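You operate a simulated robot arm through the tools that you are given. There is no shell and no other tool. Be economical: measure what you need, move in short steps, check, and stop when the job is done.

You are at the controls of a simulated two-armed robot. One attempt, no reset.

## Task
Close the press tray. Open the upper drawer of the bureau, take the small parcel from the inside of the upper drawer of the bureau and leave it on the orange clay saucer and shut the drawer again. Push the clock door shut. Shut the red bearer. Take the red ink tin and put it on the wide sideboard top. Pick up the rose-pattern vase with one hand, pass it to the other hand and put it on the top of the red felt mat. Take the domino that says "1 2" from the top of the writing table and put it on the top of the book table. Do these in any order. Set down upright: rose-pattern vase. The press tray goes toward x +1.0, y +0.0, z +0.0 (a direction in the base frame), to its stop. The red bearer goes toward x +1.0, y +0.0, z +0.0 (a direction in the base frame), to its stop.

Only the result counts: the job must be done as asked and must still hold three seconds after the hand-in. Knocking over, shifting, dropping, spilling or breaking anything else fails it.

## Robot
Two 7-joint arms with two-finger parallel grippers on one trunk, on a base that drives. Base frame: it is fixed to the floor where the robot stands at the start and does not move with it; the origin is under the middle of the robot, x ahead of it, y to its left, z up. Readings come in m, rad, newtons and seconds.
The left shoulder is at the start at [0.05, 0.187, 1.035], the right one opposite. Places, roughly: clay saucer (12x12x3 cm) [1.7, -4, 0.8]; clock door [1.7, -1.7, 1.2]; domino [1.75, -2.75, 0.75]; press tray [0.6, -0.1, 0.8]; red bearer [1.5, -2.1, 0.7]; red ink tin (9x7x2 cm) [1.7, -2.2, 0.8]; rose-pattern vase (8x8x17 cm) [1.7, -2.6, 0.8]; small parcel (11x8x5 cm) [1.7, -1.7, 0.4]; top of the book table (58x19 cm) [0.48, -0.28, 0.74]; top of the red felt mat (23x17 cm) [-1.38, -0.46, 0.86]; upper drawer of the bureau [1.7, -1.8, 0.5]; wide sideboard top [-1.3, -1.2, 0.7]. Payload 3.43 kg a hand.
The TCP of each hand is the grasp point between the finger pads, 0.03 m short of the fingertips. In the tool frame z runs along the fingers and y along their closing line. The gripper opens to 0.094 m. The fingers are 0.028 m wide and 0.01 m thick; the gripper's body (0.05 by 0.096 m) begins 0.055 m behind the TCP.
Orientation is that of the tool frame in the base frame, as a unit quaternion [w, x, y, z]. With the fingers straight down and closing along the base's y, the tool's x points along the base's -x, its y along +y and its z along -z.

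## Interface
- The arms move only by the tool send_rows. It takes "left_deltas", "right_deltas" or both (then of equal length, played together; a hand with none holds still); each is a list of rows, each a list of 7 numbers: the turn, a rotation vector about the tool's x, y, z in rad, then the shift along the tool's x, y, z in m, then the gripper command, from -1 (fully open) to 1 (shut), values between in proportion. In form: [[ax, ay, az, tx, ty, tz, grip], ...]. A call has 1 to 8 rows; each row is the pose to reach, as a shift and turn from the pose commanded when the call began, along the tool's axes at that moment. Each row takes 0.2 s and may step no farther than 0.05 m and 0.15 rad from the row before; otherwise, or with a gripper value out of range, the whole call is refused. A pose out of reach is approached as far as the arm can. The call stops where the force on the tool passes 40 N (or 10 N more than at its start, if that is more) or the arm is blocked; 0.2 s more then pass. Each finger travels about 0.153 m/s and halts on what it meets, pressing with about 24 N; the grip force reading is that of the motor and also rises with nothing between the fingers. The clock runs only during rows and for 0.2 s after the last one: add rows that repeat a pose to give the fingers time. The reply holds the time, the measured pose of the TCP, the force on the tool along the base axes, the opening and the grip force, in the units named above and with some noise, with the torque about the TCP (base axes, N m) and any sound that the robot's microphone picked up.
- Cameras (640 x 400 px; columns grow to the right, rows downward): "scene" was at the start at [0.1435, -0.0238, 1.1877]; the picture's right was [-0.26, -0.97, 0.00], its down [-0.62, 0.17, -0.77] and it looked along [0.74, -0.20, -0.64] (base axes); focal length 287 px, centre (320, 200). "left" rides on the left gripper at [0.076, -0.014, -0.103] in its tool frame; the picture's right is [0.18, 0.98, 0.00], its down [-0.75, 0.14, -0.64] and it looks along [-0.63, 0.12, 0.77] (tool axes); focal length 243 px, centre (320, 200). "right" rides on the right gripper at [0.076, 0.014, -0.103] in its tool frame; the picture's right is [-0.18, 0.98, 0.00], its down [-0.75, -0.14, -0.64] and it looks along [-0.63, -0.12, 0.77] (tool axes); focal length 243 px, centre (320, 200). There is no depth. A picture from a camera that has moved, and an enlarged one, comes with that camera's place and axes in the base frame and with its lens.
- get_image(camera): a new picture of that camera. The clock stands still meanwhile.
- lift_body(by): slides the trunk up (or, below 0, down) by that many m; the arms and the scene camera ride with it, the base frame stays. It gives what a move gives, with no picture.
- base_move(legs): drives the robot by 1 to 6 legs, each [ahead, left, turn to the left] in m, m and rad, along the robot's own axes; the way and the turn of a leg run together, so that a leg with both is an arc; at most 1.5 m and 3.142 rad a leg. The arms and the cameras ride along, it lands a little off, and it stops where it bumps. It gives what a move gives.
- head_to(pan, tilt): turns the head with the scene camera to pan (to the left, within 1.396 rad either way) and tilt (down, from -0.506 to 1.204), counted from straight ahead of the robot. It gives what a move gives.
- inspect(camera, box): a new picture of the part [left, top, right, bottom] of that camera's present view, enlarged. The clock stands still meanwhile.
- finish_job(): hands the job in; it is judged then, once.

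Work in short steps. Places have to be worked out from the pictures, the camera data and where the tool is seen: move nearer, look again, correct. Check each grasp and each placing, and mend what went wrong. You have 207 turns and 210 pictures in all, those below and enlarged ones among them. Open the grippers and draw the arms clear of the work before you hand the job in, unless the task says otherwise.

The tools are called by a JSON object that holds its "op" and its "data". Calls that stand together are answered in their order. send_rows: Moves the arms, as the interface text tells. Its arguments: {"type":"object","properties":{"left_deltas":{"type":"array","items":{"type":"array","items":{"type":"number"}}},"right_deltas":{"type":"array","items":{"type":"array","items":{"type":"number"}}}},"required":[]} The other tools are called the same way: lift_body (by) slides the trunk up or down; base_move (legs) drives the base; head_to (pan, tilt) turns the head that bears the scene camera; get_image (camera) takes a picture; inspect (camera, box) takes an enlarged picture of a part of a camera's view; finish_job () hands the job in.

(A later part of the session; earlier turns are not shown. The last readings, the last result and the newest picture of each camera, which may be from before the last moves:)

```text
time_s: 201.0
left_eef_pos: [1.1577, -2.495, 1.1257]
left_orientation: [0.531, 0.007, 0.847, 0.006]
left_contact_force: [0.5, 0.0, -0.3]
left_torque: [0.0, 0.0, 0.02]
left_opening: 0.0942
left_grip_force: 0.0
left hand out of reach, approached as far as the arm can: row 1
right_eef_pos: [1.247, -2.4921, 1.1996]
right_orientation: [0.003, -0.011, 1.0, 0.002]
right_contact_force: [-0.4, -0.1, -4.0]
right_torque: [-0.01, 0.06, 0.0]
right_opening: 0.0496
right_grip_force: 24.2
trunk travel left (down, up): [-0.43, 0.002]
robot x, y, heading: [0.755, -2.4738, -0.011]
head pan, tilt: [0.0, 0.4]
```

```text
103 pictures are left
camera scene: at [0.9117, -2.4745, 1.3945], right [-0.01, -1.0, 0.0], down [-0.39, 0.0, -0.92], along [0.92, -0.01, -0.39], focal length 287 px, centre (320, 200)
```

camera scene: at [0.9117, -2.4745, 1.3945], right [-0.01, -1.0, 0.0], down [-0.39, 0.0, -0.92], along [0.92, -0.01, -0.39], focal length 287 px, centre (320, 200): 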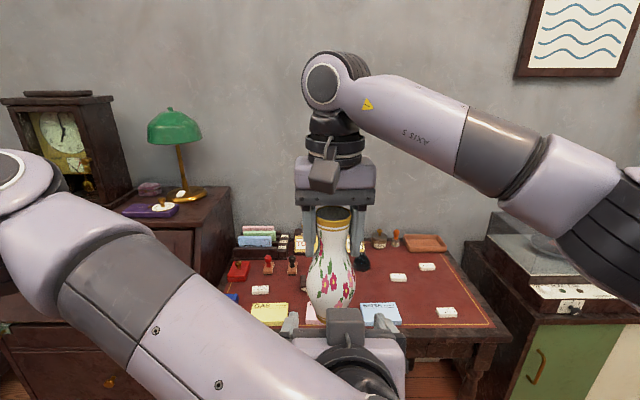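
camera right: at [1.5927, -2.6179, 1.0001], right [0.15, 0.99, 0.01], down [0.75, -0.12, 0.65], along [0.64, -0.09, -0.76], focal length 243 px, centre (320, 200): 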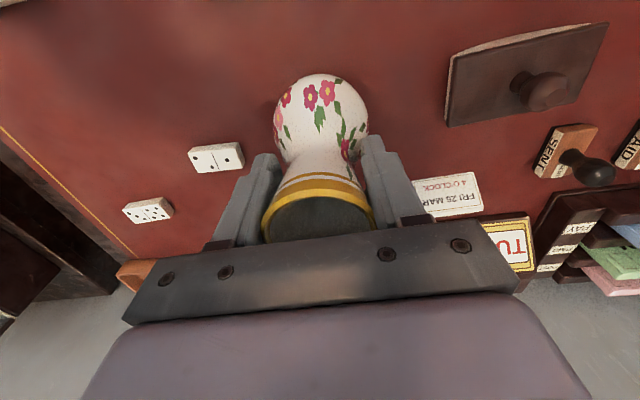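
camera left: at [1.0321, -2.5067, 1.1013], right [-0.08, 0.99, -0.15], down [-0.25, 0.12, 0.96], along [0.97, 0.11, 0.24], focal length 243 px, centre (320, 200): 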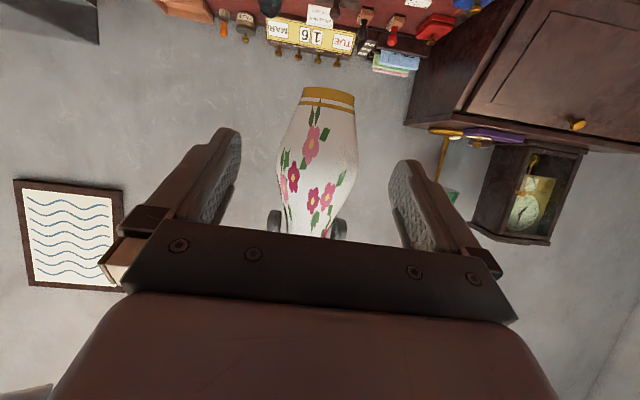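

The belly is centred between the left fingers. I advance the left hand 9 cm along +x around it.

{"op": "send_rows", "data": {"left_deltas": [[0, 0, 0, -0.01, 0.0035, 0.02, -1], [0, 0, 0, -0.02, 0.0035, 0.04, -1], [0, 0, 0, -0.029, 0.0035, 0.06, -1], [0, 0, 0, -0.0386, 0.0035, 0.08, -1], [0, 0, 0, -0.0386, 0.0035, 0.08, -1]]}}

{"op": "get_image", "data": {"camera": "left"}}

{"op": "inspect", "data": {"camera": "scene", "box": [240, 130, 440, 370]}}

```text
time_s: 202.2
left_eef_pos: [1.2462, -2.4917, 1.124]
left_orientation: [0.531, 0.005, 0.847, 0.008]
left_contact_force: [-1.3, -0.2, 0.6]
left_torque: [-0.01, 0.02, -0.01]
left_opening: 0.0939
left_grip_force: 0.0
right_eef_pos: [1.2463, -2.4922, 1.2011]
right_orientation: [0.003, -0.011, 1.0, 0.004]
right_contact_force: [0.1, 0.4, -3.5]
right_torque: [0.02, 0.0, -0.01]
right_opening: 0.0498
right_grip_force: 24.2
trunk travel left (down, up): [-0.43, 0.002]
robot x, y, heading: [0.7539, -2.4721, -0.008]
head pan, tilt: [0.0, 0.4]
```

```text
102 pictures are left
camera left: at [1.1218, -2.5046, 1.0996], right [-0.08, 0.99, -0.15], down [-0.25, 0.12, 0.96], along [0.97, 0.11, 0.24], focal length 243 px, centre (320, 200)
```

left: 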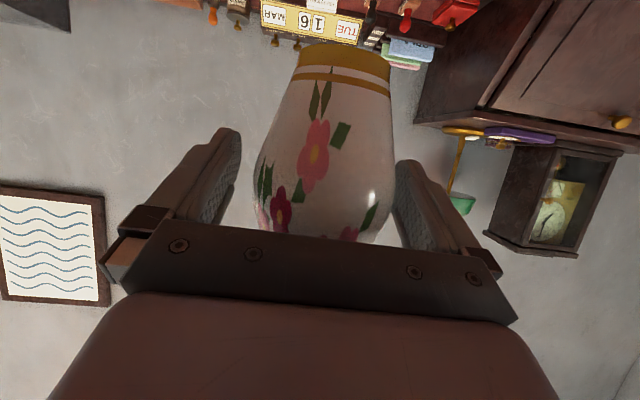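

```text
1.67 times, centred on (340, 250) of scene
camera zoom: at [0.9115, -2.4749, 1.3945], right [-0.01, -1.0, 0.0], down [-0.39, 0.0, -0.92], along [0.92, -0.01, -0.39], focal length 479 px, centre (287, 117)
```

zoom: 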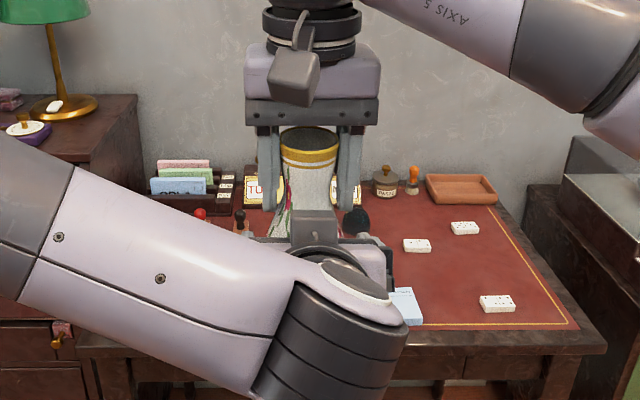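

Fingers straddle the belly, slightly off by ~3 mm. I correct and close the left gripper.

{"op": "send_rows", "data": {"left_deltas": [[0, 0, 0, 0, 0.003, 0, -1], [0, 0, 0, 0, 0.003, 0, 0], [0, 0, 0, 0, 0.003, 0, 0.5], [0, 0, 0, 0, 0.003, 0, 1], [0, 0, 0, 0, 0.003, 0, 1], [0, 0, 0, 0, 0.003, 0, 1]]}}

{"op": "get_image", "data": {"camera": "left"}}

```text
time_s: 203.6
left_eef_pos: [1.247, -2.4895, 1.123]
left_orientation: [0.532, 0.007, 0.847, 0.006]
left_contact_force: [-0.6, -4.9, -1.0]
left_torque: [0.16, 0.02, 0.03]
left_opening: 0.072
left_grip_force: 24.4
right_eef_pos: [1.2464, -2.4911, 1.201]
right_orientation: [0.004, -0.011, 1.0, 0.003]
right_contact_force: [0.5, 4.7, -0.4]
right_torque: [0.21, -0.04, -0.04]
right_opening: 0.0498
right_grip_force: 23.8
trunk travel left (down, up): [-0.43, 0.002]
robot x, y, heading: [0.756, -2.4696, -0.005]
head pan, tilt: [0.0, 0.4]
```

```text
100 pictures are left
camera left: at [1.1211, -2.5015, 1.0993], right [-0.08, 0.99, -0.15], down [-0.25, 0.12, 0.96], along [0.97, 0.11, 0.24], focal length 243 px, centre (320, 200)
```

left: 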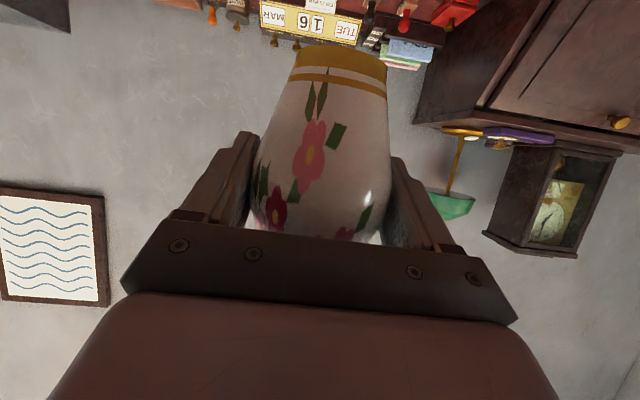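

Both hands hold the vase (left opening 0.072). I open the right hand and raise it clear.

{"op": "send_rows", "data": {"right_deltas": [[0, 0, 0, 0, 0, 0, 0.5], [0, 0, 0, 0, 0, 0, 0], [0, 0, 0, 0, 0, 0, -1], [0, 0, 0, 0, 0, 0, -1], [0, 0, 0, 0, 0, -0.03, -1], [0, 0, 0, 0, 0, -0.07, -1], [0, 0, 0, 0, 0, -0.1, -1]]}}

{"op": "get_image", "data": {"camera": "left"}}

{"op": "get_image", "data": {"camera": "right"}}

```text
time_s: 205.2
left_eef_pos: [1.2455, -2.4908, 1.1233]
left_orientation: [0.532, 0.007, 0.847, 0.007]
left_contact_force: [-0.9, -0.4, 0.1]
left_torque: [0.0, 0.0, -0.02]
left_opening: 0.0718
left_grip_force: 23.8
right_eef_pos: [1.2459, -2.4956, 1.3024]
right_orientation: [0.004, -0.011, 1.0, 0.003]
right_contact_force: [-0.4, -0.3, 0.9]
right_torque: [-0.01, 0.0, 0.0]
right_opening: 0.0943
right_grip_force: 0.1
trunk travel left (down, up): [-0.43, 0.002]
robot x, y, heading: [0.7544, -2.4738, -0.011]
head pan, tilt: [0.0, 0.4]
```

```text
99 pictures are left
camera left: at [1.1209, -2.5012, 1.0996], right [-0.08, 0.99, -0.15], down [-0.25, 0.12, 0.96], along [0.97, 0.11, 0.24], focal length 243 px, centre (320, 200)
```

left: 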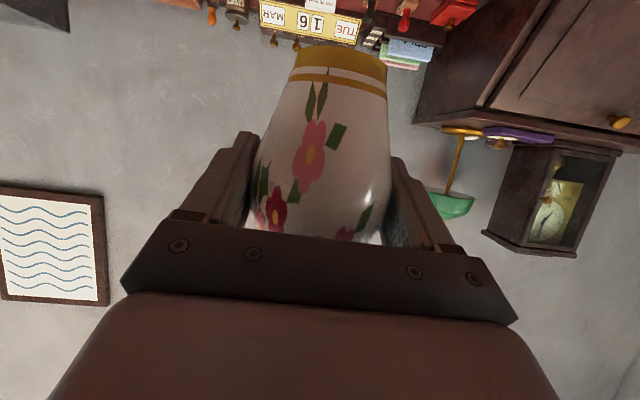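

```text
98 pictures are left
camera right: at [1.1682, -2.4854, 1.4052], right [0.16, 0.99, 0.01], down [0.75, -0.13, 0.65], along [0.64, -0.1, -0.76], focal length 243 px, centre (320, 200)
```

right: 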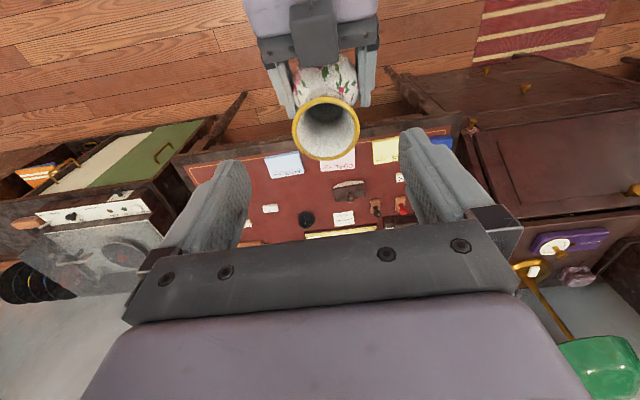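

The left hand holds the vase alone now. I move it left/up/back to clear, and bring the right hand to its own side.

{"op": "send_rows", "data": {"left_deltas": [[0, 0, 0, -0.01, 0.02, -0.018, 1], [0, 0, 0, -0.018, 0.045, -0.036, 1], [0, 0, 0, -0.027, 0.07, -0.054, 1], [0, 0, 0, -0.037, 0.095, -0.072, 1], [0, 0, 0, -0.046, 0.12, -0.089, 1], [0, 0, 0, -0.046, 0.12, -0.089, 1]], "right_deltas": [[0, 0, 0, 0, -0.03, 0, -1], [0, 0, 0, 0, -0.06, 0, -1], [0, 0, 0, 0, -0.09, 0.0, -1], [0, 0, 0, 0.02, -0.12, 0.02, -1], [0, 0, 0, 0.04, -0.14, 0.05, -1], [0, 0, 0, 0.06, -0.14, 0.09, -1]]}}

{"op": "send_rows", "data": {"right_deltas": [[0, 0, 0, 0.0, 0, 0.04, -1], [0, 0, 0, 0.0, 0, 0.08, -1], [0, 0, 0, 0.0, 0, 0.12, -1], [0, 0, 0, 0.0, 0, 0.15, -1]]}}

{"op": "base_move", "data": {"legs": [[0, -0.12, 0.01], [0.4, 0, 0]]}}

{"op": "head_to", "data": {"pan": -0.2, "tilt": 0.7}}

{"op": "get_image", "data": {"camera": "scene"}}

{"op": "get_image", "data": {"camera": "right"}}

```text
time_s: 206.6
left_eef_pos: [1.188, -2.3711, 1.2065]
left_orientation: [0.532, 0.007, 0.847, 0.007]
left_contact_force: [-0.8, 0.3, -2.6]
left_torque: [0.04, 0.01, -0.03]
left_opening: 0.0718
left_grip_force: 24.1
right_eef_pos: [1.1914, -2.6362, 1.2106]
right_orientation: [0.004, -0.01, 1.0, 0.004]
right_contact_force: [-0.5, -0.6, -0.4]
right_torque: [0.02, -0.01, -0.02]
right_opening: 0.0941
right_grip_force: 0.1
trunk travel left (down, up): [-0.43, 0.002]
robot x, y, heading: [0.7585, -2.4738, -0.006]
head pan, tilt: [0.0, 0.4]
```

```text
time_s: 207.6
left_eef_pos: [1.187, -2.3689, 1.2055]
left_orientation: [0.531, 0.007, 0.847, 0.007]
left_contact_force: [-1.3, 0.2, -2.9]
left_torque: [-0.03, -0.01, 0.02]
left_opening: 0.0718
left_grip_force: 23.5
right_eef_pos: [1.1872, -2.6343, 1.0574]
right_orientation: [0.004, -0.011, 1.0, 0.004]
right_contact_force: [-0.2, -0.2, -0.2]
right_torque: [-0.02, 0.02, -0.02]
right_opening: 0.0938
right_grip_force: 0.0
trunk travel left (down, up): [-0.43, 0.002]
robot x, y, heading: [0.7566, -2.4745, -0.003]
head pan, tilt: [0.0, 0.4]
```

```text
time_s: 210.9
left_eef_pos: [1.5871, -2.486, 1.2058]
left_orientation: [0.532, 0.005, 0.847, 0.008]
left_contact_force: [0.0, -0.8, -3.3]
left_torque: [-0.02, 0.0, 0.0]
left_opening: 0.0719
left_grip_force: 24.2
right_eef_pos: [1.5907, -2.7476, 1.0578]
right_orientation: [0.003, -0.013, 1.0, 0.003]
right_contact_force: [0.8, -0.3, -0.1]
right_torque: [0.03, 0.01, 0.02]
right_opening: 0.0938
right_grip_force: 0.2
trunk travel left (down, up): [-0.43, 0.002]
robot x, y, heading: [1.1568, -2.5879, -0.004]
head pan, tilt: [0.0, 0.4]
```

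```text
time_s: 211.8
left_eef_pos: [1.5882, -2.4844, 1.2066]
left_orientation: [0.532, 0.005, 0.847, 0.008]
left_contact_force: [0.5, 0.1, -4.0]
left_torque: [0.0, -0.02, -0.01]
left_opening: 0.0717
left_grip_force: 23.7
right_eef_pos: [1.5893, -2.7473, 1.0577]
right_orientation: [0.003, -0.013, 1.0, 0.003]
right_contact_force: [0.5, -0.3, 0.1]
right_torque: [0.02, 0.03, 0.02]
right_opening: 0.0939
right_grip_force: 0.1
trunk travel left (down, up): [-0.43, 0.002]
robot x, y, heading: [1.155, -2.5916, 0.001]
head pan, tilt: [-0.201, 0.7]
```

```text
97 pictures are left
camera scene: at [1.3037, -2.6078, 1.3677], right [-0.2, -0.98, 0.0], down [-0.63, 0.13, -0.77], along [0.75, -0.15, -0.64], focal length 287 px, centre (320, 200)
```

scene: 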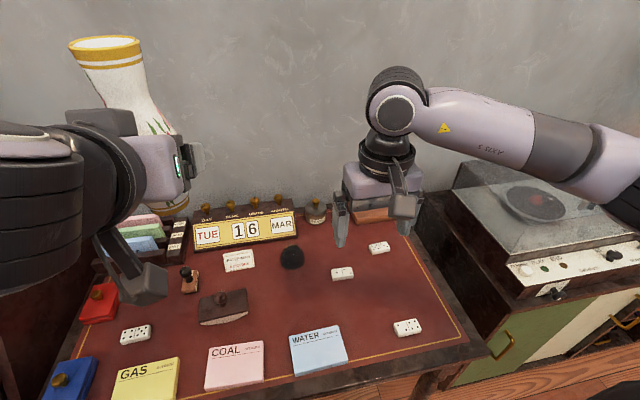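

```text
96 pictures are left
camera right: at [1.512, -2.7371, 1.1612], right [0.16, 0.99, 0.01], down [0.75, -0.12, 0.65], along [0.64, -0.1, -0.76], focal length 243 px, centre (320, 200)
```

right: 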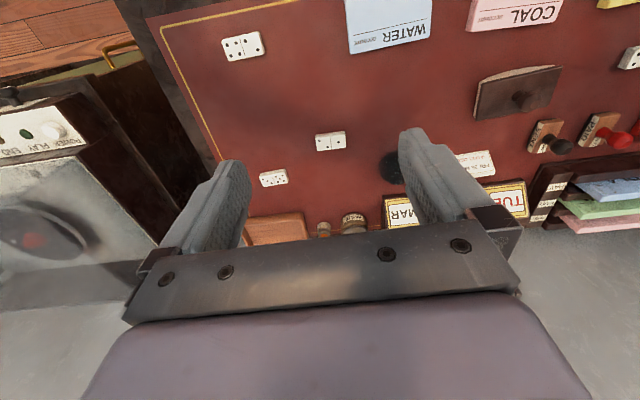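

Domino ≈ [1.71, -2.747, 0.77]. I nudge the base 6 cm closer and lower the right hand above it.

{"op": "base_move", "data": {"legs": [[0.06, 0, 0]]}}

{"op": "send_rows", "data": {"right_deltas": [[0, 0, 0, -0.03, 0, 0.02, -1], [0, 0, 0, -0.062, 0, 0.05, -1], [0, 0, 0, -0.062, 0, 0.09, -1], [0, 0, 0, -0.062, 0, 0.13, -1], [0, 0, 0, -0.062, 0, 0.17, -1]]}}

{"op": "get_image", "data": {"camera": "right"}}

{"op": "inspect", "data": {"camera": "scene", "box": [260, 170, 460, 310]}}

```text
time_s: 212.7
left_eef_pos: [1.6484, -2.4862, 1.2063]
left_orientation: [0.53, 0.005, 0.848, 0.008]
left_contact_force: [-0.9, 0.8, -3.3]
left_torque: [-0.05, -0.02, -0.01]
left_opening: 0.0719
left_grip_force: 24.2
right_eef_pos: [1.6489, -2.7485, 1.0577]
right_orientation: [0.004, -0.012, 1.0, 0.003]
right_contact_force: [-0.2, -0.5, 0.1]
right_torque: [0.01, -0.01, 0.0]
right_opening: 0.094
right_grip_force: 0.1
trunk travel left (down, up): [-0.43, 0.002]
robot x, y, heading: [1.2179, -2.5895, -0.002]
head pan, tilt: [-0.201, 0.7]
```

```text
time_s: 213.9
left_eef_pos: [1.6476, -2.4865, 1.2069]
left_orientation: [0.532, 0.005, 0.847, 0.008]
left_contact_force: [-0.3, 0.2, -3.2]
left_torque: [-0.02, 0.0, -0.02]
left_opening: 0.0714
left_grip_force: 24.2
right_eef_pos: [1.7112, -2.7464, 0.8889]
right_orientation: [0.004, -0.013, 1.0, 0.002]
right_contact_force: [0.1, 0.3, -0.2]
right_torque: [-0.03, 0.02, 0.0]
right_opening: 0.0941
right_grip_force: 0.0
trunk travel left (down, up): [-0.43, 0.002]
robot x, y, heading: [1.2175, -2.5888, -0.003]
head pan, tilt: [-0.201, 0.7]
```

```text
95 pictures are left
camera right: at [1.6344, -2.7353, 0.9917], right [0.16, 0.99, 0.01], down [0.75, -0.12, 0.65], along [0.64, -0.1, -0.76], focal length 243 px, centre (320, 200)
```

right: 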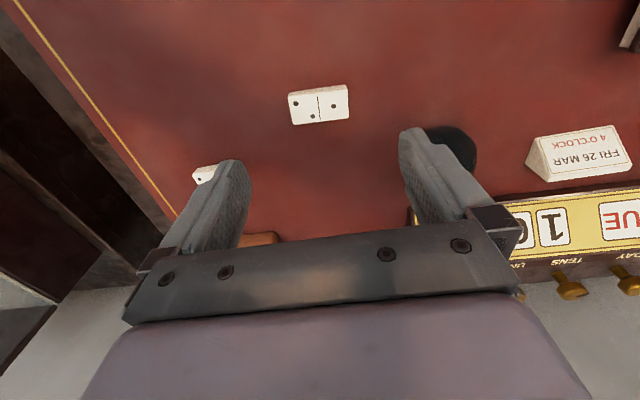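

```text
2.86 times, centred on (360, 240) of scene
camera zoom: at [1.3629, -2.6081, 1.3677], right [-0.2, -0.98, 0.0], down [-0.63, 0.13, -0.76], along [0.75, -0.15, -0.64], focal length 821 px, centre (206, 86)
```

zoom: 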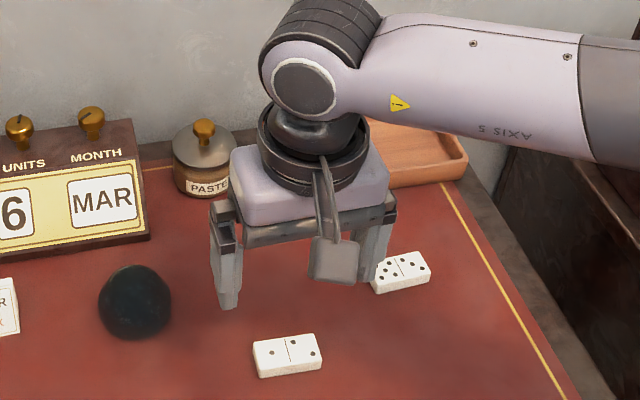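

Domino ≈ [1.703, -2.744], aligned with y, top ≈ 0.785. I pre-close slightly and descend to z 0.82.

{"op": "send_rows", "data": {"right_deltas": [[0, 0, 0, 0.008, 0.002, 0.02, -0.6], [0, 0, 0, 0.008, 0.002, 0.04, -0.6], [0, 0, 0, 0.008, 0.002, 0.055, -0.6], [0, 0, 0, 0.008, 0.002, 0.069, -0.6]]}}

{"op": "get_image", "data": {"camera": "right"}}

{"op": "inspect", "data": {"camera": "scene", "box": [260, 170, 460, 310]}}

```text
time_s: 214.9
left_eef_pos: [1.6473, -2.486, 1.2064]
left_orientation: [0.532, 0.004, 0.847, 0.009]
left_contact_force: [0.3, 0.2, -3.8]
left_torque: [0.03, 0.0, -0.02]
left_opening: 0.072
left_grip_force: 24.2
right_eef_pos: [1.7052, -2.7425, 0.8194]
right_orientation: [0.003, -0.013, 1.0, 0.003]
right_contact_force: [0.0, -0.2, 0.4]
right_torque: [0.04, 0.01, 0.01]
right_opening: 0.0749
right_grip_force: 0.1
trunk travel left (down, up): [-0.43, 0.002]
robot x, y, heading: [1.2212, -2.5879, 0.0]
head pan, tilt: [-0.201, 0.7]
```

```text
93 pictures are left
camera right: at [1.6284, -2.7314, 0.9226], right [0.16, 0.99, 0.01], down [0.75, -0.13, 0.65], along [0.64, -0.1, -0.76], focal length 243 px, centre (320, 200)
```

right: 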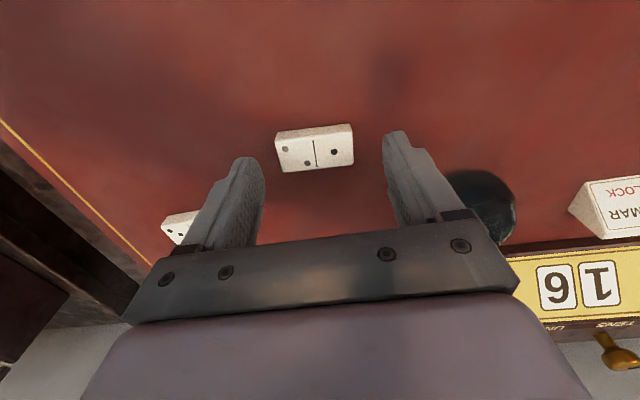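

```text
2.86 times, centred on (360, 240) of scene
camera zoom: at [1.3628, -2.608, 1.3677], right [-0.2, -0.98, 0.0], down [-0.63, 0.13, -0.76], along [0.75, -0.15, -0.64], focal length 821 px, centre (206, 86)
```

zoom: 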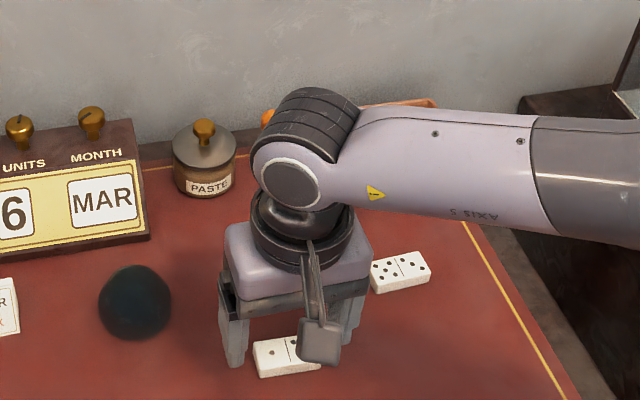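

Well centred (shift −3 mm in x and y). I descend in small guarded steps toward the table.

{"op": "send_rows", "data": {"right_deltas": [[0, 0, 0, 0.003, -0.003, 0.004, -0.6], [0, 0, 0, 0.003, -0.003, 0.008, -0.6], [0, 0, 0, 0.003, -0.003, 0.012, -0.6], [0, 0, 0, 0.003, -0.003, 0.016, -0.6], [0, 0, 0, 0.003, -0.003, 0.02, -0.6]]}}

{"op": "get_image", "data": {"camera": "right"}}

```text
time_s: 216.1
left_eef_pos: [1.6472, -2.4854, 1.2067]
left_orientation: [0.532, 0.005, 0.847, 0.008]
left_contact_force: [0.4, -0.1, -3.4]
left_torque: [0.0, -0.03, 0.02]
left_opening: 0.0718
left_grip_force: 23.9
right_eef_pos: [1.7016, -2.7468, 0.7985]
right_orientation: [0.003, -0.013, 1.0, 0.003]
right_contact_force: [-0.7, 0.0, 0.9]
right_torque: [0.01, 0.0, -0.02]
right_opening: 0.0752
right_grip_force: 0.0
trunk travel left (down, up): [-0.43, 0.002]
robot x, y, heading: [1.2177, -2.589, -0.002]
head pan, tilt: [-0.201, 0.7]
```

```text
91 pictures are left
camera right: at [1.6241, -2.736, 0.902], right [0.16, 0.99, 0.01], down [0.75, -0.12, 0.65], along [0.64, -0.1, -0.76], focal length 243 px, centre (320, 200)
```

right: 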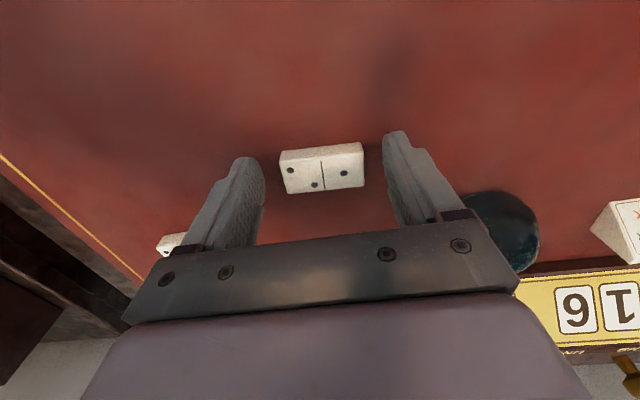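

Close. I descend further in 2–3 mm steps until table contact.

{"op": "send_rows", "data": {"right_deltas": [[0, 0, 0, -0.003, 0, 0.003, -0.6], [0, 0, 0, -0.003, 0, 0.005, -0.6], [0, 0, 0, -0.003, 0, 0.007, -0.6]]}}

```text
time_s: 216.9
left_eef_pos: [1.6476, -2.4852, 1.2071]
left_orientation: [0.531, 0.004, 0.847, 0.009]
left_contact_force: [0.5, -0.5, -2.3]
left_torque: [0.0, -0.01, 0.0]
left_opening: 0.0717
left_grip_force: 24.0
right_eef_pos: [1.7045, -2.7479, 0.7928]
right_orientation: [0.004, -0.013, 1.0, 0.002]
right_contact_force: [0.6, -0.4, -0.2]
right_torque: [0.03, -0.03, -0.01]
right_opening: 0.0753
right_grip_force: 0.0
trunk travel left (down, up): [-0.43, 0.002]
robot x, y, heading: [1.2161, -2.592, 0.002]
head pan, tilt: [-0.201, 0.7]
```

{"op": "send_rows", "data": {"right_deltas": [[0, 0, 0, 0, 0, 0.002, -0.6], [0, 0, 0, 0, 0, 0.004, -0.6], [0, 0, 0, 0, 0, 0.006, -0.6], [0, 0, 0, 0, 0, 0.008, -0.6]]}}

{"op": "get_image", "data": {"camera": "right"}}

```text
time_s: 218.0
left_eef_pos: [1.6447, -2.4866, 1.207]
left_orientation: [0.531, 0.005, 0.847, 0.008]
left_contact_force: [1.5, 0.0, -3.2]
left_torque: [0.0, -0.02, -0.02]
left_opening: 0.072
left_grip_force: 24.2
right_eef_pos: [1.7045, -2.7463, 0.7893]
right_orientation: [0.004, -0.011, 1.0, 0.002]
right_contact_force: [-13.8, -2.6, 23.5]
right_torque: [-1.1, 0.71, -0.39]
right_opening: 0.0767
right_grip_force: 1.3
trunk travel left (down, up): [-0.43, 0.002]
robot x, y, heading: [1.2173, -2.5867, -0.003]
head pan, tilt: [-0.201, 0.7]
stopped in row 4 (right hand): the force on the tool passed its limit (the readings are from after the stop); the commanded pose is now the measured one
```

```text
90 pictures are left
camera right: at [1.6274, -2.7348, 0.8932], right [0.16, 0.99, 0.01], down [0.75, -0.13, 0.65], along [0.64, -0.1, -0.76], focal length 243 px, centre (320, 200)
```

right: 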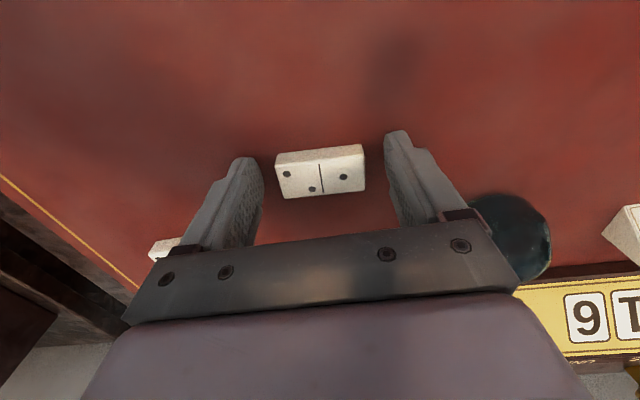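

Fingertips touch the table at tip z ≈ 0.759. I raise 3 mm and close on the domino.

{"op": "send_rows", "data": {"right_deltas": [[0, 0, 0, 0, 0, -0.004, -0.6], [0, 0, 0, 0, 0, -0.004, -0.2], [0, 0, 0, 0, 0, -0.004, 0.3], [0, 0, 0, 0, 0, -0.004, 1], [0, 0, 0, 0, 0, -0.004, 1], [0, 0, 0, 0, 0, -0.004, 1]]}}

{"op": "get_image", "data": {"camera": "right"}}

```text
time_s: 219.4
left_eef_pos: [1.6476, -2.4861, 1.2072]
left_orientation: [0.532, 0.005, 0.847, 0.008]
left_contact_force: [-0.2, -0.2, -4.1]
left_torque: [0.0, 0.02, -0.01]
left_opening: 0.0718
left_grip_force: 23.6
right_eef_pos: [1.7049, -2.7462, 0.7919]
right_orientation: [0.005, -0.012, 1.0, 0.003]
right_contact_force: [0.7, -0.1, -0.6]
right_torque: [0.03, -0.03, -0.03]
right_opening: 0.0508
right_grip_force: 23.8
trunk travel left (down, up): [-0.43, 0.002]
robot x, y, heading: [1.2202, -2.5881, -0.002]
head pan, tilt: [-0.201, 0.7]
```

```text
89 pictures are left
camera right: at [1.6287, -2.7349, 0.8941], right [0.16, 0.99, 0.01], down [0.75, -0.13, 0.65], along [0.64, -0.1, -0.76], focal length 243 px, centre (320, 200)
```

right: 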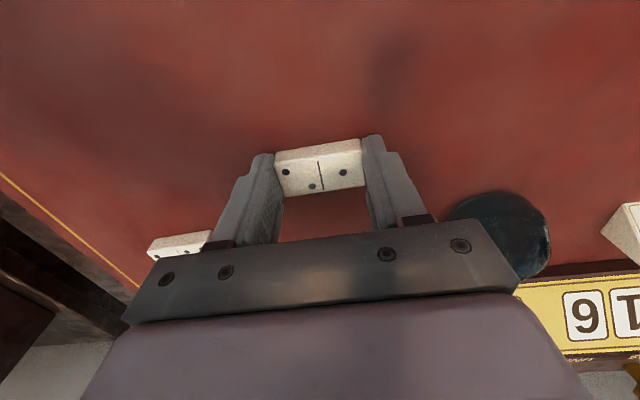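

Domino gripped (0.051). I lift it straight up.

{"op": "send_rows", "data": {"right_deltas": [[0, 0, 0, 0, 0, -0.01, 1], [0, 0, 0, 0, 0, -0.03, 1], [0, 0, 0, 0, 0, -0.07, 1], [0, 0, 0, 0, 0, -0.11, 1], [0, 0, 0, 0, 0, -0.15, 1], [0, 0, 0, 0, 0, -0.19, 1], [0, 0, 0, 0, 0, -0.23, 1]]}}

{"op": "get_image", "data": {"camera": "right"}}

```text
time_s: 221.0
left_eef_pos: [1.647, -2.4853, 1.2058]
left_orientation: [0.531, 0.005, 0.847, 0.008]
left_contact_force: [-0.7, 0.0, -3.6]
left_torque: [-0.01, 0.03, 0.01]
left_opening: 0.0716
left_grip_force: 23.1
right_eef_pos: [1.7016, -2.7497, 1.023]
right_orientation: [0.004, -0.012, 1.0, 0.002]
right_contact_force: [-1.1, 0.8, 0.4]
right_torque: [0.0, -0.04, 0.01]
right_opening: 0.0507
right_grip_force: 23.9
trunk travel left (down, up): [-0.43, 0.002]
robot x, y, heading: [1.2194, -2.591, -0.007]
head pan, tilt: [-0.201, 0.7]
```

```text
88 pictures are left
camera right: at [1.6244, -2.7383, 1.1252], right [0.16, 0.99, 0.01], down [0.75, -0.13, 0.65], along [0.64, -0.1, -0.76], focal length 243 px, centre (320, 200)
```

right: 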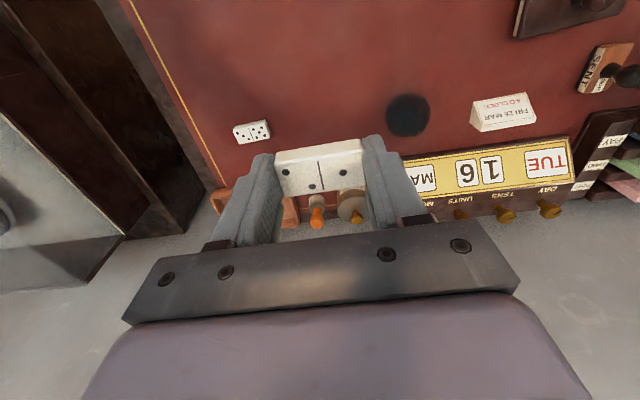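

Domino secured. I back away and drive to the book table with the vase in the left hand and the domino in the right.

{"op": "base_move", "data": {"legs": [[-0.5, 0, 0.005], [-0.8, 0, 0], [0, 1.2, 0], [0, 1.2, 0]]}}

{"op": "head_to", "data": {"pan": -0.1, "tilt": 0.6}}

{"op": "get_image", "data": {"camera": "scene"}}

```text
time_s: 239.3
left_eef_pos: [0.3708, -0.0754, 1.2066]
left_orientation: [0.531, 0.011, 0.847, 0.004]
left_contact_force: [-1.2, 1.3, -4.2]
left_torque: [0.02, 0.03, -0.02]
left_opening: 0.0717
left_grip_force: 24.5
right_eef_pos: [0.4223, -0.3405, 1.0221]
right_orientation: [0.004, -0.004, 1.0, 0.003]
right_contact_force: [-0.8, -0.6, 0.6]
right_torque: [0.01, 0.05, -0.01]
right_opening: 0.0507
right_grip_force: 24.0
trunk travel left (down, up): [-0.43, 0.002]
robot x, y, heading: [-0.0604, -0.1703, -0.016]
head pan, tilt: [-0.201, 0.7]
```

```text
time_s: 239.9
left_eef_pos: [0.371, -0.076, 1.2062]
left_orientation: [0.531, 0.012, 0.847, 0.004]
left_contact_force: [0.1, 0.1, -3.7]
left_torque: [-0.03, 0.01, -0.02]
left_opening: 0.0719
left_grip_force: 24.4
right_eef_pos: [0.4217, -0.3394, 1.0217]
right_orientation: [0.005, -0.004, 1.0, 0.002]
right_contact_force: [-0.6, -0.6, -0.9]
right_torque: [0.03, -0.02, -0.01]
right_opening: 0.0508
right_grip_force: 24.2
trunk travel left (down, up): [-0.43, 0.002]
robot x, y, heading: [-0.0623, -0.1719, -0.02]
head pan, tilt: [-0.099, 0.6]
```

```text
87 pictures are left
camera scene: at [0.0895, -0.1856, 1.3763], right [-0.12, -0.99, 0.0], down [-0.56, 0.07, -0.82], along [0.82, -0.1, -0.57], focal length 287 px, centre (320, 200)
```

scene: 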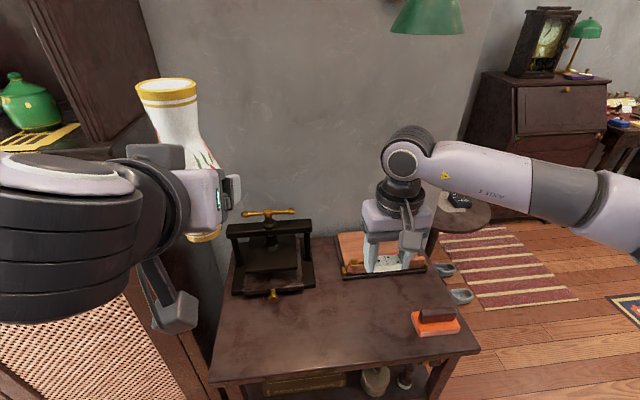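

I see the free area of the book table below the right hand. I lower the domino at ~[0.475, -0.335], first to z 0.80.

{"op": "send_rows", "data": {"right_deltas": [[0, 0, 0, -0.025, 0, 0.02, 1], [0, 0, 0, -0.053, 0, 0.05, 1], [0, 0, 0, -0.053, 0, 0.09, 1], [0, 0, 0, -0.053, 0, 0.13, 1], [0, 0, 0, -0.053, 0, 0.17, 1], [0, 0, 0, -0.053, 0, 0.205, 1]]}}

{"op": "get_image", "data": {"camera": "right"}}

{"op": "inspect", "data": {"camera": "scene", "box": [220, 200, 500, 390]}}

```text
time_s: 241.3
left_eef_pos: [0.3703, -0.0762, 1.2058]
left_orientation: [0.531, 0.012, 0.847, 0.004]
left_contact_force: [-0.1, -0.4, -3.3]
left_torque: [0.04, 0.0, -0.03]
left_opening: 0.072
left_grip_force: 23.3
right_eef_pos: [0.4768, -0.3396, 0.8174]
right_orientation: [0.004, -0.005, 1.0, 0.002]
right_contact_force: [-0.2, -0.5, -0.3]
right_torque: [0.01, 0.0, 0.0]
right_opening: 0.0506
right_grip_force: 24.1
trunk travel left (down, up): [-0.43, 0.002]
robot x, y, heading: [-0.0599, -0.1731, -0.018]
head pan, tilt: [-0.099, 0.6]
```

```text
86 pictures are left
camera right: at [0.3996, -0.327, 0.9206], right [0.17, 0.98, 0.01], down [0.75, -0.14, 0.65], along [0.64, -0.11, -0.76], focal length 243 px, centre (320, 200)
```

right: 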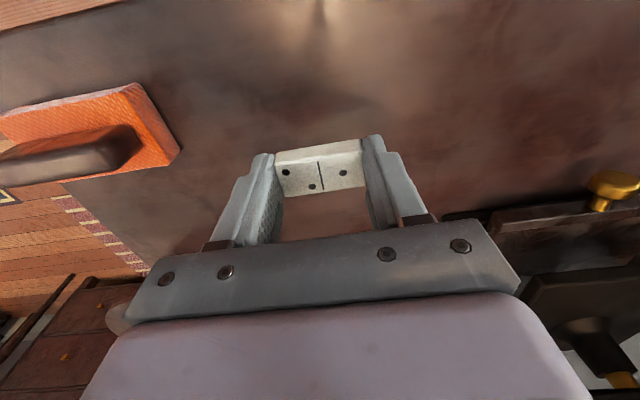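

```text
2.11 times, centred on (360, 295) of scene
camera zoom: at [0.0897, -0.1855, 1.3763], right [-0.12, -0.99, 0.0], down [-0.56, 0.07, -0.82], along [0.82, -0.1, -0.57], focal length 605 px, centre (236, 0)
```

zoom: 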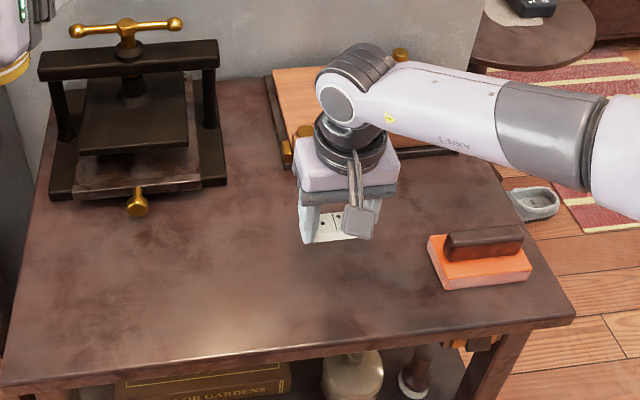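

Spot is clear. I lower in small guarded steps.

{"op": "send_rows", "data": {"right_deltas": [[0, 0, 0, 0, 0, 0.01, 1], [0, 0, 0, 0, 0, 0.02, 1], [0, 0, 0, 0, 0, 0.028, 1], [0, 0, 0, 0, 0, 0.034, 1], [0, 0, 0, 0, 0, 0.038, 1]]}}

```text
time_s: 242.5
left_eef_pos: [0.3712, -0.0753, 1.2064]
left_orientation: [0.531, 0.011, 0.847, 0.005]
left_contact_force: [-0.4, -0.9, -3.0]
left_torque: [0.01, -0.02, 0.0]
left_opening: 0.0718
left_grip_force: 24.1
right_eef_pos: [0.4785, -0.3386, 0.7792]
right_orientation: [0.005, -0.005, 1.0, 0.003]
right_contact_force: [0.6, 0.5, 0.0]
right_torque: [-0.01, 0.0, 0.03]
right_opening: 0.0508
right_grip_force: 24.8
trunk travel left (down, up): [-0.43, 0.002]
robot x, y, heading: [-0.0621, -0.172, -0.02]
head pan, tilt: [-0.099, 0.6]
```

{"op": "send_rows", "data": {"right_deltas": [[0, 0, 0, 0, 0, 0.003, 1], [0, 0, 0, 0, 0, 0.006, 1], [0, 0, 0, 0, 0, 0.009, 1], [0, 0, 0, 0, 0, 0.012, 1], [0, 0, 0, 0, 0, 0.015, 1]]}}

{"op": "get_image", "data": {"camera": "right"}}

```text
time_s: 243.9
left_eef_pos: [0.3691, -0.0744, 1.206]
left_orientation: [0.531, 0.013, 0.847, 0.004]
left_contact_force: [-1.3, 0.9, -3.2]
left_torque: [0.01, -0.01, -0.04]
left_opening: 0.0718
left_grip_force: 23.9
right_eef_pos: [0.4783, -0.3386, 0.7704]
right_orientation: [0.008, -0.003, 1.0, 0.001]
right_contact_force: [-11.9, -1.5, 24.0]
right_torque: [-0.7, 0.63, -0.39]
right_opening: 0.0509
right_grip_force: 23.8
trunk travel left (down, up): [-0.43, 0.002]
robot x, y, heading: [-0.059, -0.1692, -0.023]
head pan, tilt: [-0.099, 0.6]
stopped in row 5 (right hand): the force on the tool passed its limit (the readings are from after the stop); the commanded pose is now the measured one
```

```text
84 pictures are left
camera right: at [0.4007, -0.3261, 0.8728], right [0.18, 0.98, 0.01], down [0.74, -0.14, 0.65], along [0.64, -0.11, -0.76], focal length 243 px, centre (320, 200)
```

right: 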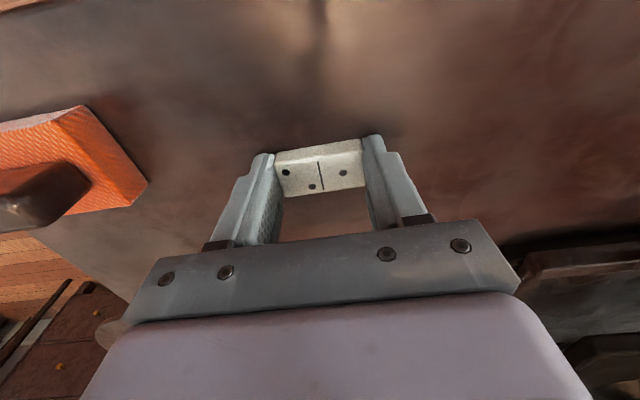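

Contact. I relieve 2 mm, open, and rise.

{"op": "send_rows", "data": {"right_deltas": [[0, 0, 0, 0, 0, -0.002, 1], [0, 0, 0, 0, 0, -0.003, 0.2], [0, 0, 0, 0, 0, -0.003, -0.3], [0, 0, 0, 0, 0, -0.003, -0.3], [0, 0, 0, 0, 0, -0.03, -0.3], [0, 0, 0, 0, 0, -0.07, -0.3], [0, 0, 0, 0, 0, -0.11, -0.3], [0, 0, 0, 0, 0, -0.15, -0.3]]}}

{"op": "get_image", "data": {"camera": "right"}}

{"op": "get_image", "data": {"camera": "scene"}}

```text
time_s: 245.7
left_eef_pos: [0.3708, -0.0759, 1.2064]
left_orientation: [0.532, 0.011, 0.847, 0.005]
left_contact_force: [0.4, -0.2, -3.5]
left_torque: [0.0, -0.02, 0.02]
left_opening: 0.0717
left_grip_force: 24.2
right_eef_pos: [0.4773, -0.3396, 0.9191]
right_orientation: [0.007, -0.005, 1.0, 0.002]
right_contact_force: [0.0, 0.5, 0.2]
right_torque: [0.0, 0.01, 0.01]
right_opening: 0.0612
right_grip_force: 0.0
trunk travel left (down, up): [-0.43, 0.002]
robot x, y, heading: [-0.0602, -0.1737, -0.021]
head pan, tilt: [-0.099, 0.6]
```

```text
83 pictures are left
camera right: at [0.4003, -0.3272, 1.0206], right [0.18, 0.98, 0.01], down [0.75, -0.14, 0.65], along [0.64, -0.11, -0.76], focal length 243 px, centre (320, 200)
```

right: 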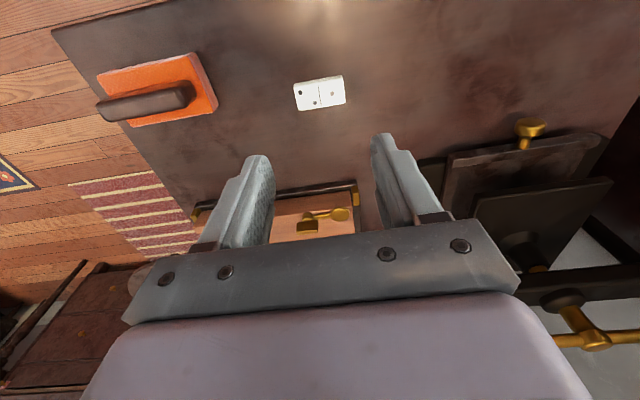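

```text
82 pictures are left
camera scene: at [0.089, -0.1856, 1.3763], right [-0.12, -0.99, 0.0], down [-0.56, 0.07, -0.83], along [0.82, -0.1, -0.56], focal length 287 px, centre (320, 200)
```

scene: 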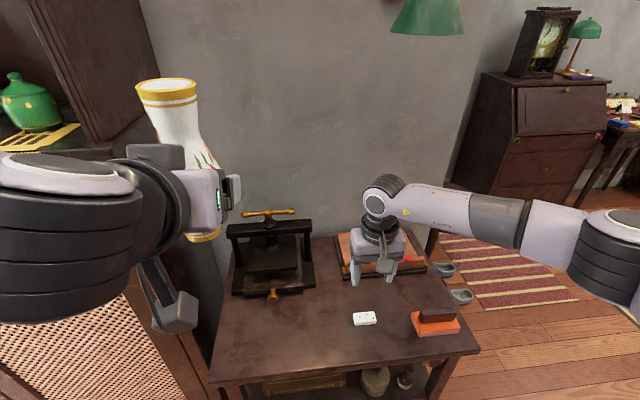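

Domino placed on the book table. Now the mat at [-1.38, -0.46, 0.86] behind me: I back up and turn right by 90°, then look.

{"op": "base_move", "data": {"legs": [[-0.3, 0, 0], [0, 0, -1.55]]}}

{"op": "head_to", "data": {"pan": -1.3, "tilt": 0.4}}

{"op": "get_image", "data": {"camera": "scene"}}

```text
time_s: 251.4
left_eef_pos: [-0.2411, -0.5951, 1.2052]
left_orientation: [0.385, 0.596, 0.603, -0.365]
left_contact_force: [0.1, -1.1, -2.2]
left_torque: [-0.01, -0.01, 0.02]
left_opening: 0.0715
left_grip_force: 24.4
right_eef_pos: [-0.4994, -0.7113, 0.9176]
right_orientation: [0.006, 0.69, 0.724, -0.004]
right_contact_force: [1.0, 0.2, 0.3]
right_torque: [0.0, -0.01, 0.0]
right_opening: 0.0611
right_grip_force: 0.0
trunk travel left (down, up): [-0.43, 0.002]
robot x, y, heading: [-0.3546, -0.1621, -1.554]
head pan, tilt: [-0.099, 0.6]
```

```text
time_s: 252.8
left_eef_pos: [-0.2401, -0.5938, 1.2054]
left_orientation: [0.385, 0.596, 0.603, -0.365]
left_contact_force: [0.6, 1.0, -3.7]
left_torque: [-0.02, -0.02, 0.0]
left_opening: 0.0715
left_grip_force: 23.8
right_eef_pos: [-0.5002, -0.712, 0.9176]
right_orientation: [0.006, 0.689, 0.725, -0.004]
right_contact_force: [0.5, -0.6, -0.2]
right_torque: [-0.01, -0.02, 0.02]
right_opening: 0.0609
right_grip_force: 0.1
trunk travel left (down, up): [-0.43, 0.002]
robot x, y, heading: [-0.3532, -0.1643, -1.552]
head pan, tilt: [-1.3, 0.4]
```

```text
81 pictures are left
camera scene: at [-0.4396, -0.2545, 1.3945], right [-0.29, 0.96, 0.0], down [0.37, 0.11, -0.92], along [-0.88, -0.27, -0.39], focal length 287 px, centre (320, 200)
```

scene: 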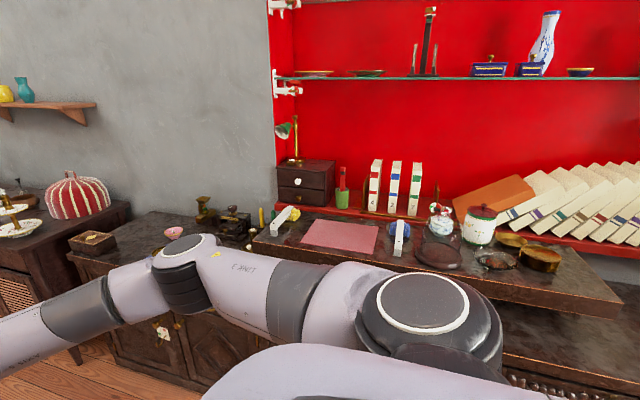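

The red mat lies at about [-1.35, -0.455], z 0.86, with free space. I turn the rest of the way to face −x and line up.

{"op": "base_move", "data": {"legs": [[0, 0, -1.585], [0.0, 0.19, 0]]}}

{"op": "head_to", "data": {"pan": 0.0, "tilt": 0.5}}

{"op": "get_image", "data": {"camera": "scene"}}

```text
time_s: 258.3
left_eef_pos: [-0.7912, -0.453, 1.2051]
left_orientation: [0.003, 0.847, -0.013, -0.531]
left_contact_force: [0.9, -0.8, -4.5]
left_torque: [0.02, 0.0, -0.01]
left_opening: 0.0714
left_grip_force: 24.3
right_eef_pos: [-0.8982, -0.1885, 0.9185]
right_orientation: [0.002, 1.0, 0.002, -0.007]
right_contact_force: [0.4, -0.4, 0.0]
right_torque: [0.01, 0.01, -0.02]
right_opening: 0.0611
right_grip_force: 0.0
trunk travel left (down, up): [-0.43, 0.002]
robot x, y, heading: [-0.3573, -0.3586, 3.119]
head pan, tilt: [-1.3, 0.4]
```

```text
time_s: 259.8
left_eef_pos: [-0.7904, -0.4531, 1.2061]
left_orientation: [0.002, 0.847, -0.014, -0.531]
left_contact_force: [0.3, 0.8, -3.1]
left_torque: [0.01, -0.02, 0.02]
left_opening: 0.0716
left_grip_force: 23.9
right_eef_pos: [-0.8968, -0.1871, 0.9182]
right_orientation: [0.001, 1.0, 0.002, -0.007]
right_contact_force: [0.1, 0.5, 0.7]
right_torque: [0.0, 0.0, -0.03]
right_opening: 0.0612
right_grip_force: 0.0
trunk travel left (down, up): [-0.43, 0.002]
robot x, y, heading: [-0.3607, -0.3601, 3.118]
head pan, tilt: [0.0, 0.499]
```

```text
80 pictures are left
camera scene: at [-0.5062, -0.3555, 1.3854], right [0.02, 1.0, 0.0], down [0.48, -0.01, -0.88], along [-0.88, 0.02, -0.48], focal length 287 px, centre (320, 200)
```

scene: 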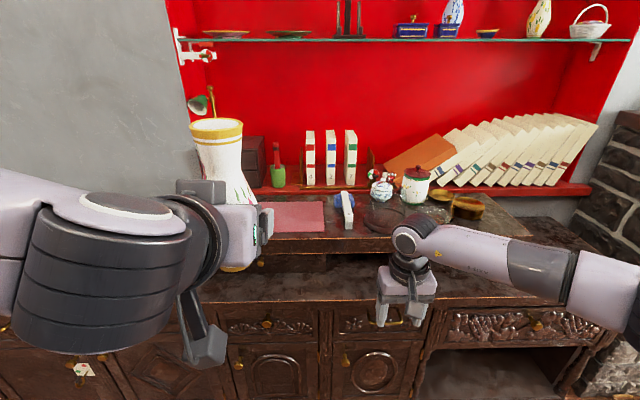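

I retract and raise the right hand to avoid the jars, then approach the counter.

{"op": "send_rows", "data": {"right_deltas": [[0, 0, 0, 0.03, 0, -0.03, -0.3], [0, 0, 0, 0.06, 0, -0.06, -0.3], [0, 0, 0, 0.09, 0, -0.09, -0.3], [0, 0, 0, 0.12, 0, -0.12, -0.3], [0, 0, 0, 0.15, 0, -0.15, -0.3], [0, 0, 0, 0.17, 0, -0.18, -0.3]]}}

{"op": "base_move", "data": {"legs": [[0.38, 0, 0.02]]}}

{"op": "head_to", "data": {"pan": 0.1, "tilt": 0.7}}

{"op": "get_image", "data": {"camera": "scene"}}

{"op": "get_image", "data": {"camera": "left"}}

```text
time_s: 261.2
left_eef_pos: [-0.791, -0.4518, 1.206]
left_orientation: [0.003, 0.847, -0.014, -0.531]
left_contact_force: [-0.2, 0.7, -2.6]
left_torque: [-0.02, 0.02, -0.01]
left_opening: 0.0716
left_grip_force: 23.8
right_eef_pos: [-0.7248, -0.1874, 1.0953]
right_orientation: [0.002, 1.0, 0.001, -0.006]
right_contact_force: [-0.2, 0.9, -1.1]
right_torque: [0.01, 0.02, 0.01]
right_opening: 0.0613
right_grip_force: 0.1
trunk travel left (down, up): [-0.43, 0.002]
robot x, y, heading: [-0.3621, -0.3551, 3.119]
head pan, tilt: [0.0, 0.499]
```

```text
time_s: 263.6
left_eef_pos: [-1.1645, -0.4538, 1.2061]
left_orientation: [0.007, 0.847, -0.007, -0.531]
left_contact_force: [-1.8, 0.1, -3.4]
left_torque: [-0.02, 0.0, -0.01]
left_opening: 0.0714
left_grip_force: 24.6
right_eef_pos: [-1.104, -0.188, 1.093]
right_orientation: [0.001, 1.0, 0.011, -0.007]
right_contact_force: [-0.2, -0.5, -0.7]
right_torque: [0.03, -0.01, -0.02]
right_opening: 0.0612
right_grip_force: 0.0
trunk travel left (down, up): [-0.43, 0.002]
robot x, y, heading: [-0.7346, -0.3506, 3.139]
head pan, tilt: [0.0, 0.499]
```

```text
time_s: 264.3
left_eef_pos: [-1.1636, -0.454, 1.2058]
left_orientation: [0.007, 0.847, -0.007, -0.531]
left_contact_force: [0.1, 0.2, -3.2]
left_torque: [-0.01, -0.03, -0.02]
left_opening: 0.0715
left_grip_force: 24.3
right_eef_pos: [-1.1033, -0.1887, 1.0957]
right_orientation: [0.002, 1.0, 0.011, -0.007]
right_contact_force: [0.1, 1.0, 0.0]
right_torque: [-0.02, 0.01, 0.02]
right_opening: 0.0612
right_grip_force: 0.0
trunk travel left (down, up): [-0.43, 0.002]
robot x, y, heading: [-0.7362, -0.3496, 3.139]
head pan, tilt: [0.099, 0.7]
```

```text
79 pictures are left
camera scene: at [-0.8745, -0.3616, 1.3677], right [-0.09, 1.0, 0.0], down [0.64, 0.06, -0.77], along [-0.76, -0.07, -0.64], focal length 287 px, centre (320, 200)
```

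scene: 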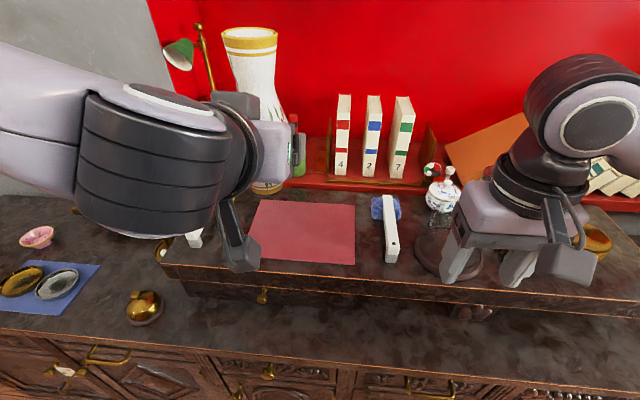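

```text
78 pictures are left
camera left: at [-1.0377, -0.4392, 1.1816], right [0.08, -0.99, -0.15], down [0.25, -0.12, 0.96], along [-0.97, -0.11, 0.24], focal length 243 px, centre (320, 200)
```

left: 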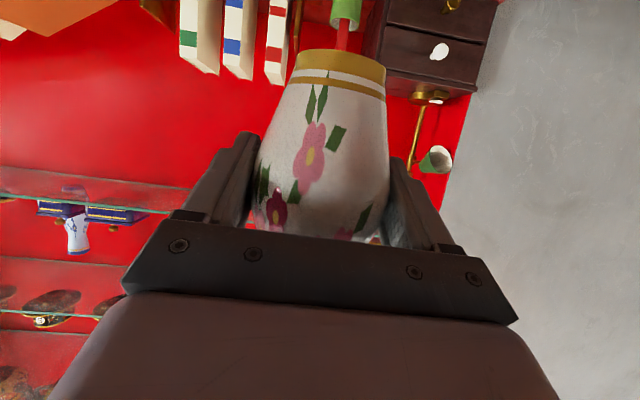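

Mat spans x −1.265…−1.465, y −0.56…−0.32. I aim the vase axis at [-1.345, -0.44]: nudge the base, move forward, then lower to just above.

{"op": "base_move", "data": {"legs": [[0.05, 0, 0]]}}

{"op": "send_rows", "data": {"left_deltas": [[0, 0, 0, -0.016, -0.007, 0.034, 1], [0, 0, 0, -0.034, -0.014, 0.07, 1], [0, 0, 0, -0.055, -0.014, 0.115, 1], [0, 0, 0, -0.025, -0.014, 0.13, 1], [0, 0, 0, 0.01, -0.014, 0.147, 1], [0, 0, 0, 0.046, -0.014, 0.164, 1], [0, 0, 0, 0.082, -0.014, 0.181, 1]]}}

{"op": "get_image", "data": {"camera": "scene"}}

```text
time_s: 265.2
left_eef_pos: [-1.2145, -0.4543, 1.2054]
left_orientation: [0.008, 0.848, -0.007, -0.53]
left_contact_force: [-1.3, -0.2, -3.6]
left_torque: [0.03, -0.04, -0.01]
left_opening: 0.0715
left_grip_force: 24.0
right_eef_pos: [-1.1539, -0.1894, 1.0935]
right_orientation: [0.001, 1.0, 0.011, -0.005]
right_contact_force: [0.9, -0.5, 0.5]
right_torque: [0.01, -0.02, 0.04]
right_opening: 0.0613
right_grip_force: 0.0
trunk travel left (down, up): [-0.43, 0.002]
robot x, y, heading: [-0.7871, -0.3503, 3.136]
head pan, tilt: [0.099, 0.7]
```

```text
time_s: 266.8
left_eef_pos: [-1.3406, -0.4431, 1.0487]
left_orientation: [0.007, 0.847, -0.006, -0.531]
left_contact_force: [-0.2, -0.7, -3.1]
left_torque: [-0.03, 0.02, 0.03]
left_opening: 0.0715
left_grip_force: 24.3
right_eef_pos: [-1.1537, -0.1892, 1.0943]
right_orientation: [0.002, 1.0, 0.011, -0.006]
right_contact_force: [-0.2, -0.3, -0.4]
right_torque: [-0.03, -0.02, 0.01]
right_opening: 0.0612
right_grip_force: 0.0
trunk travel left (down, up): [-0.43, 0.002]
robot x, y, heading: [-0.7835, -0.3522, 3.134]
head pan, tilt: [0.099, 0.7]
```

```text
77 pictures are left
camera scene: at [-0.925, -0.3614, 1.3677], right [-0.09, 1.0, 0.0], down [0.64, 0.06, -0.76], along [-0.76, -0.07, -0.64], focal length 287 px, centre (320, 200)
```

scene: 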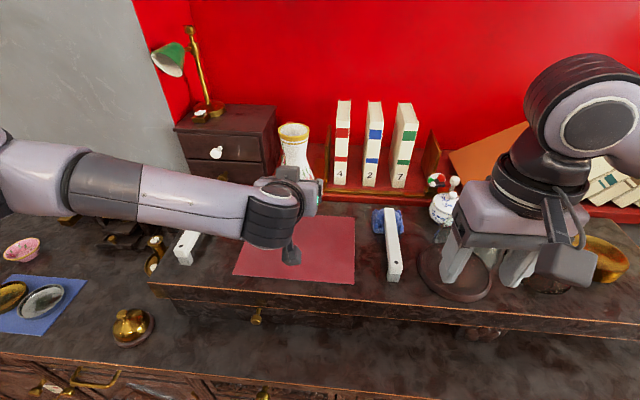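

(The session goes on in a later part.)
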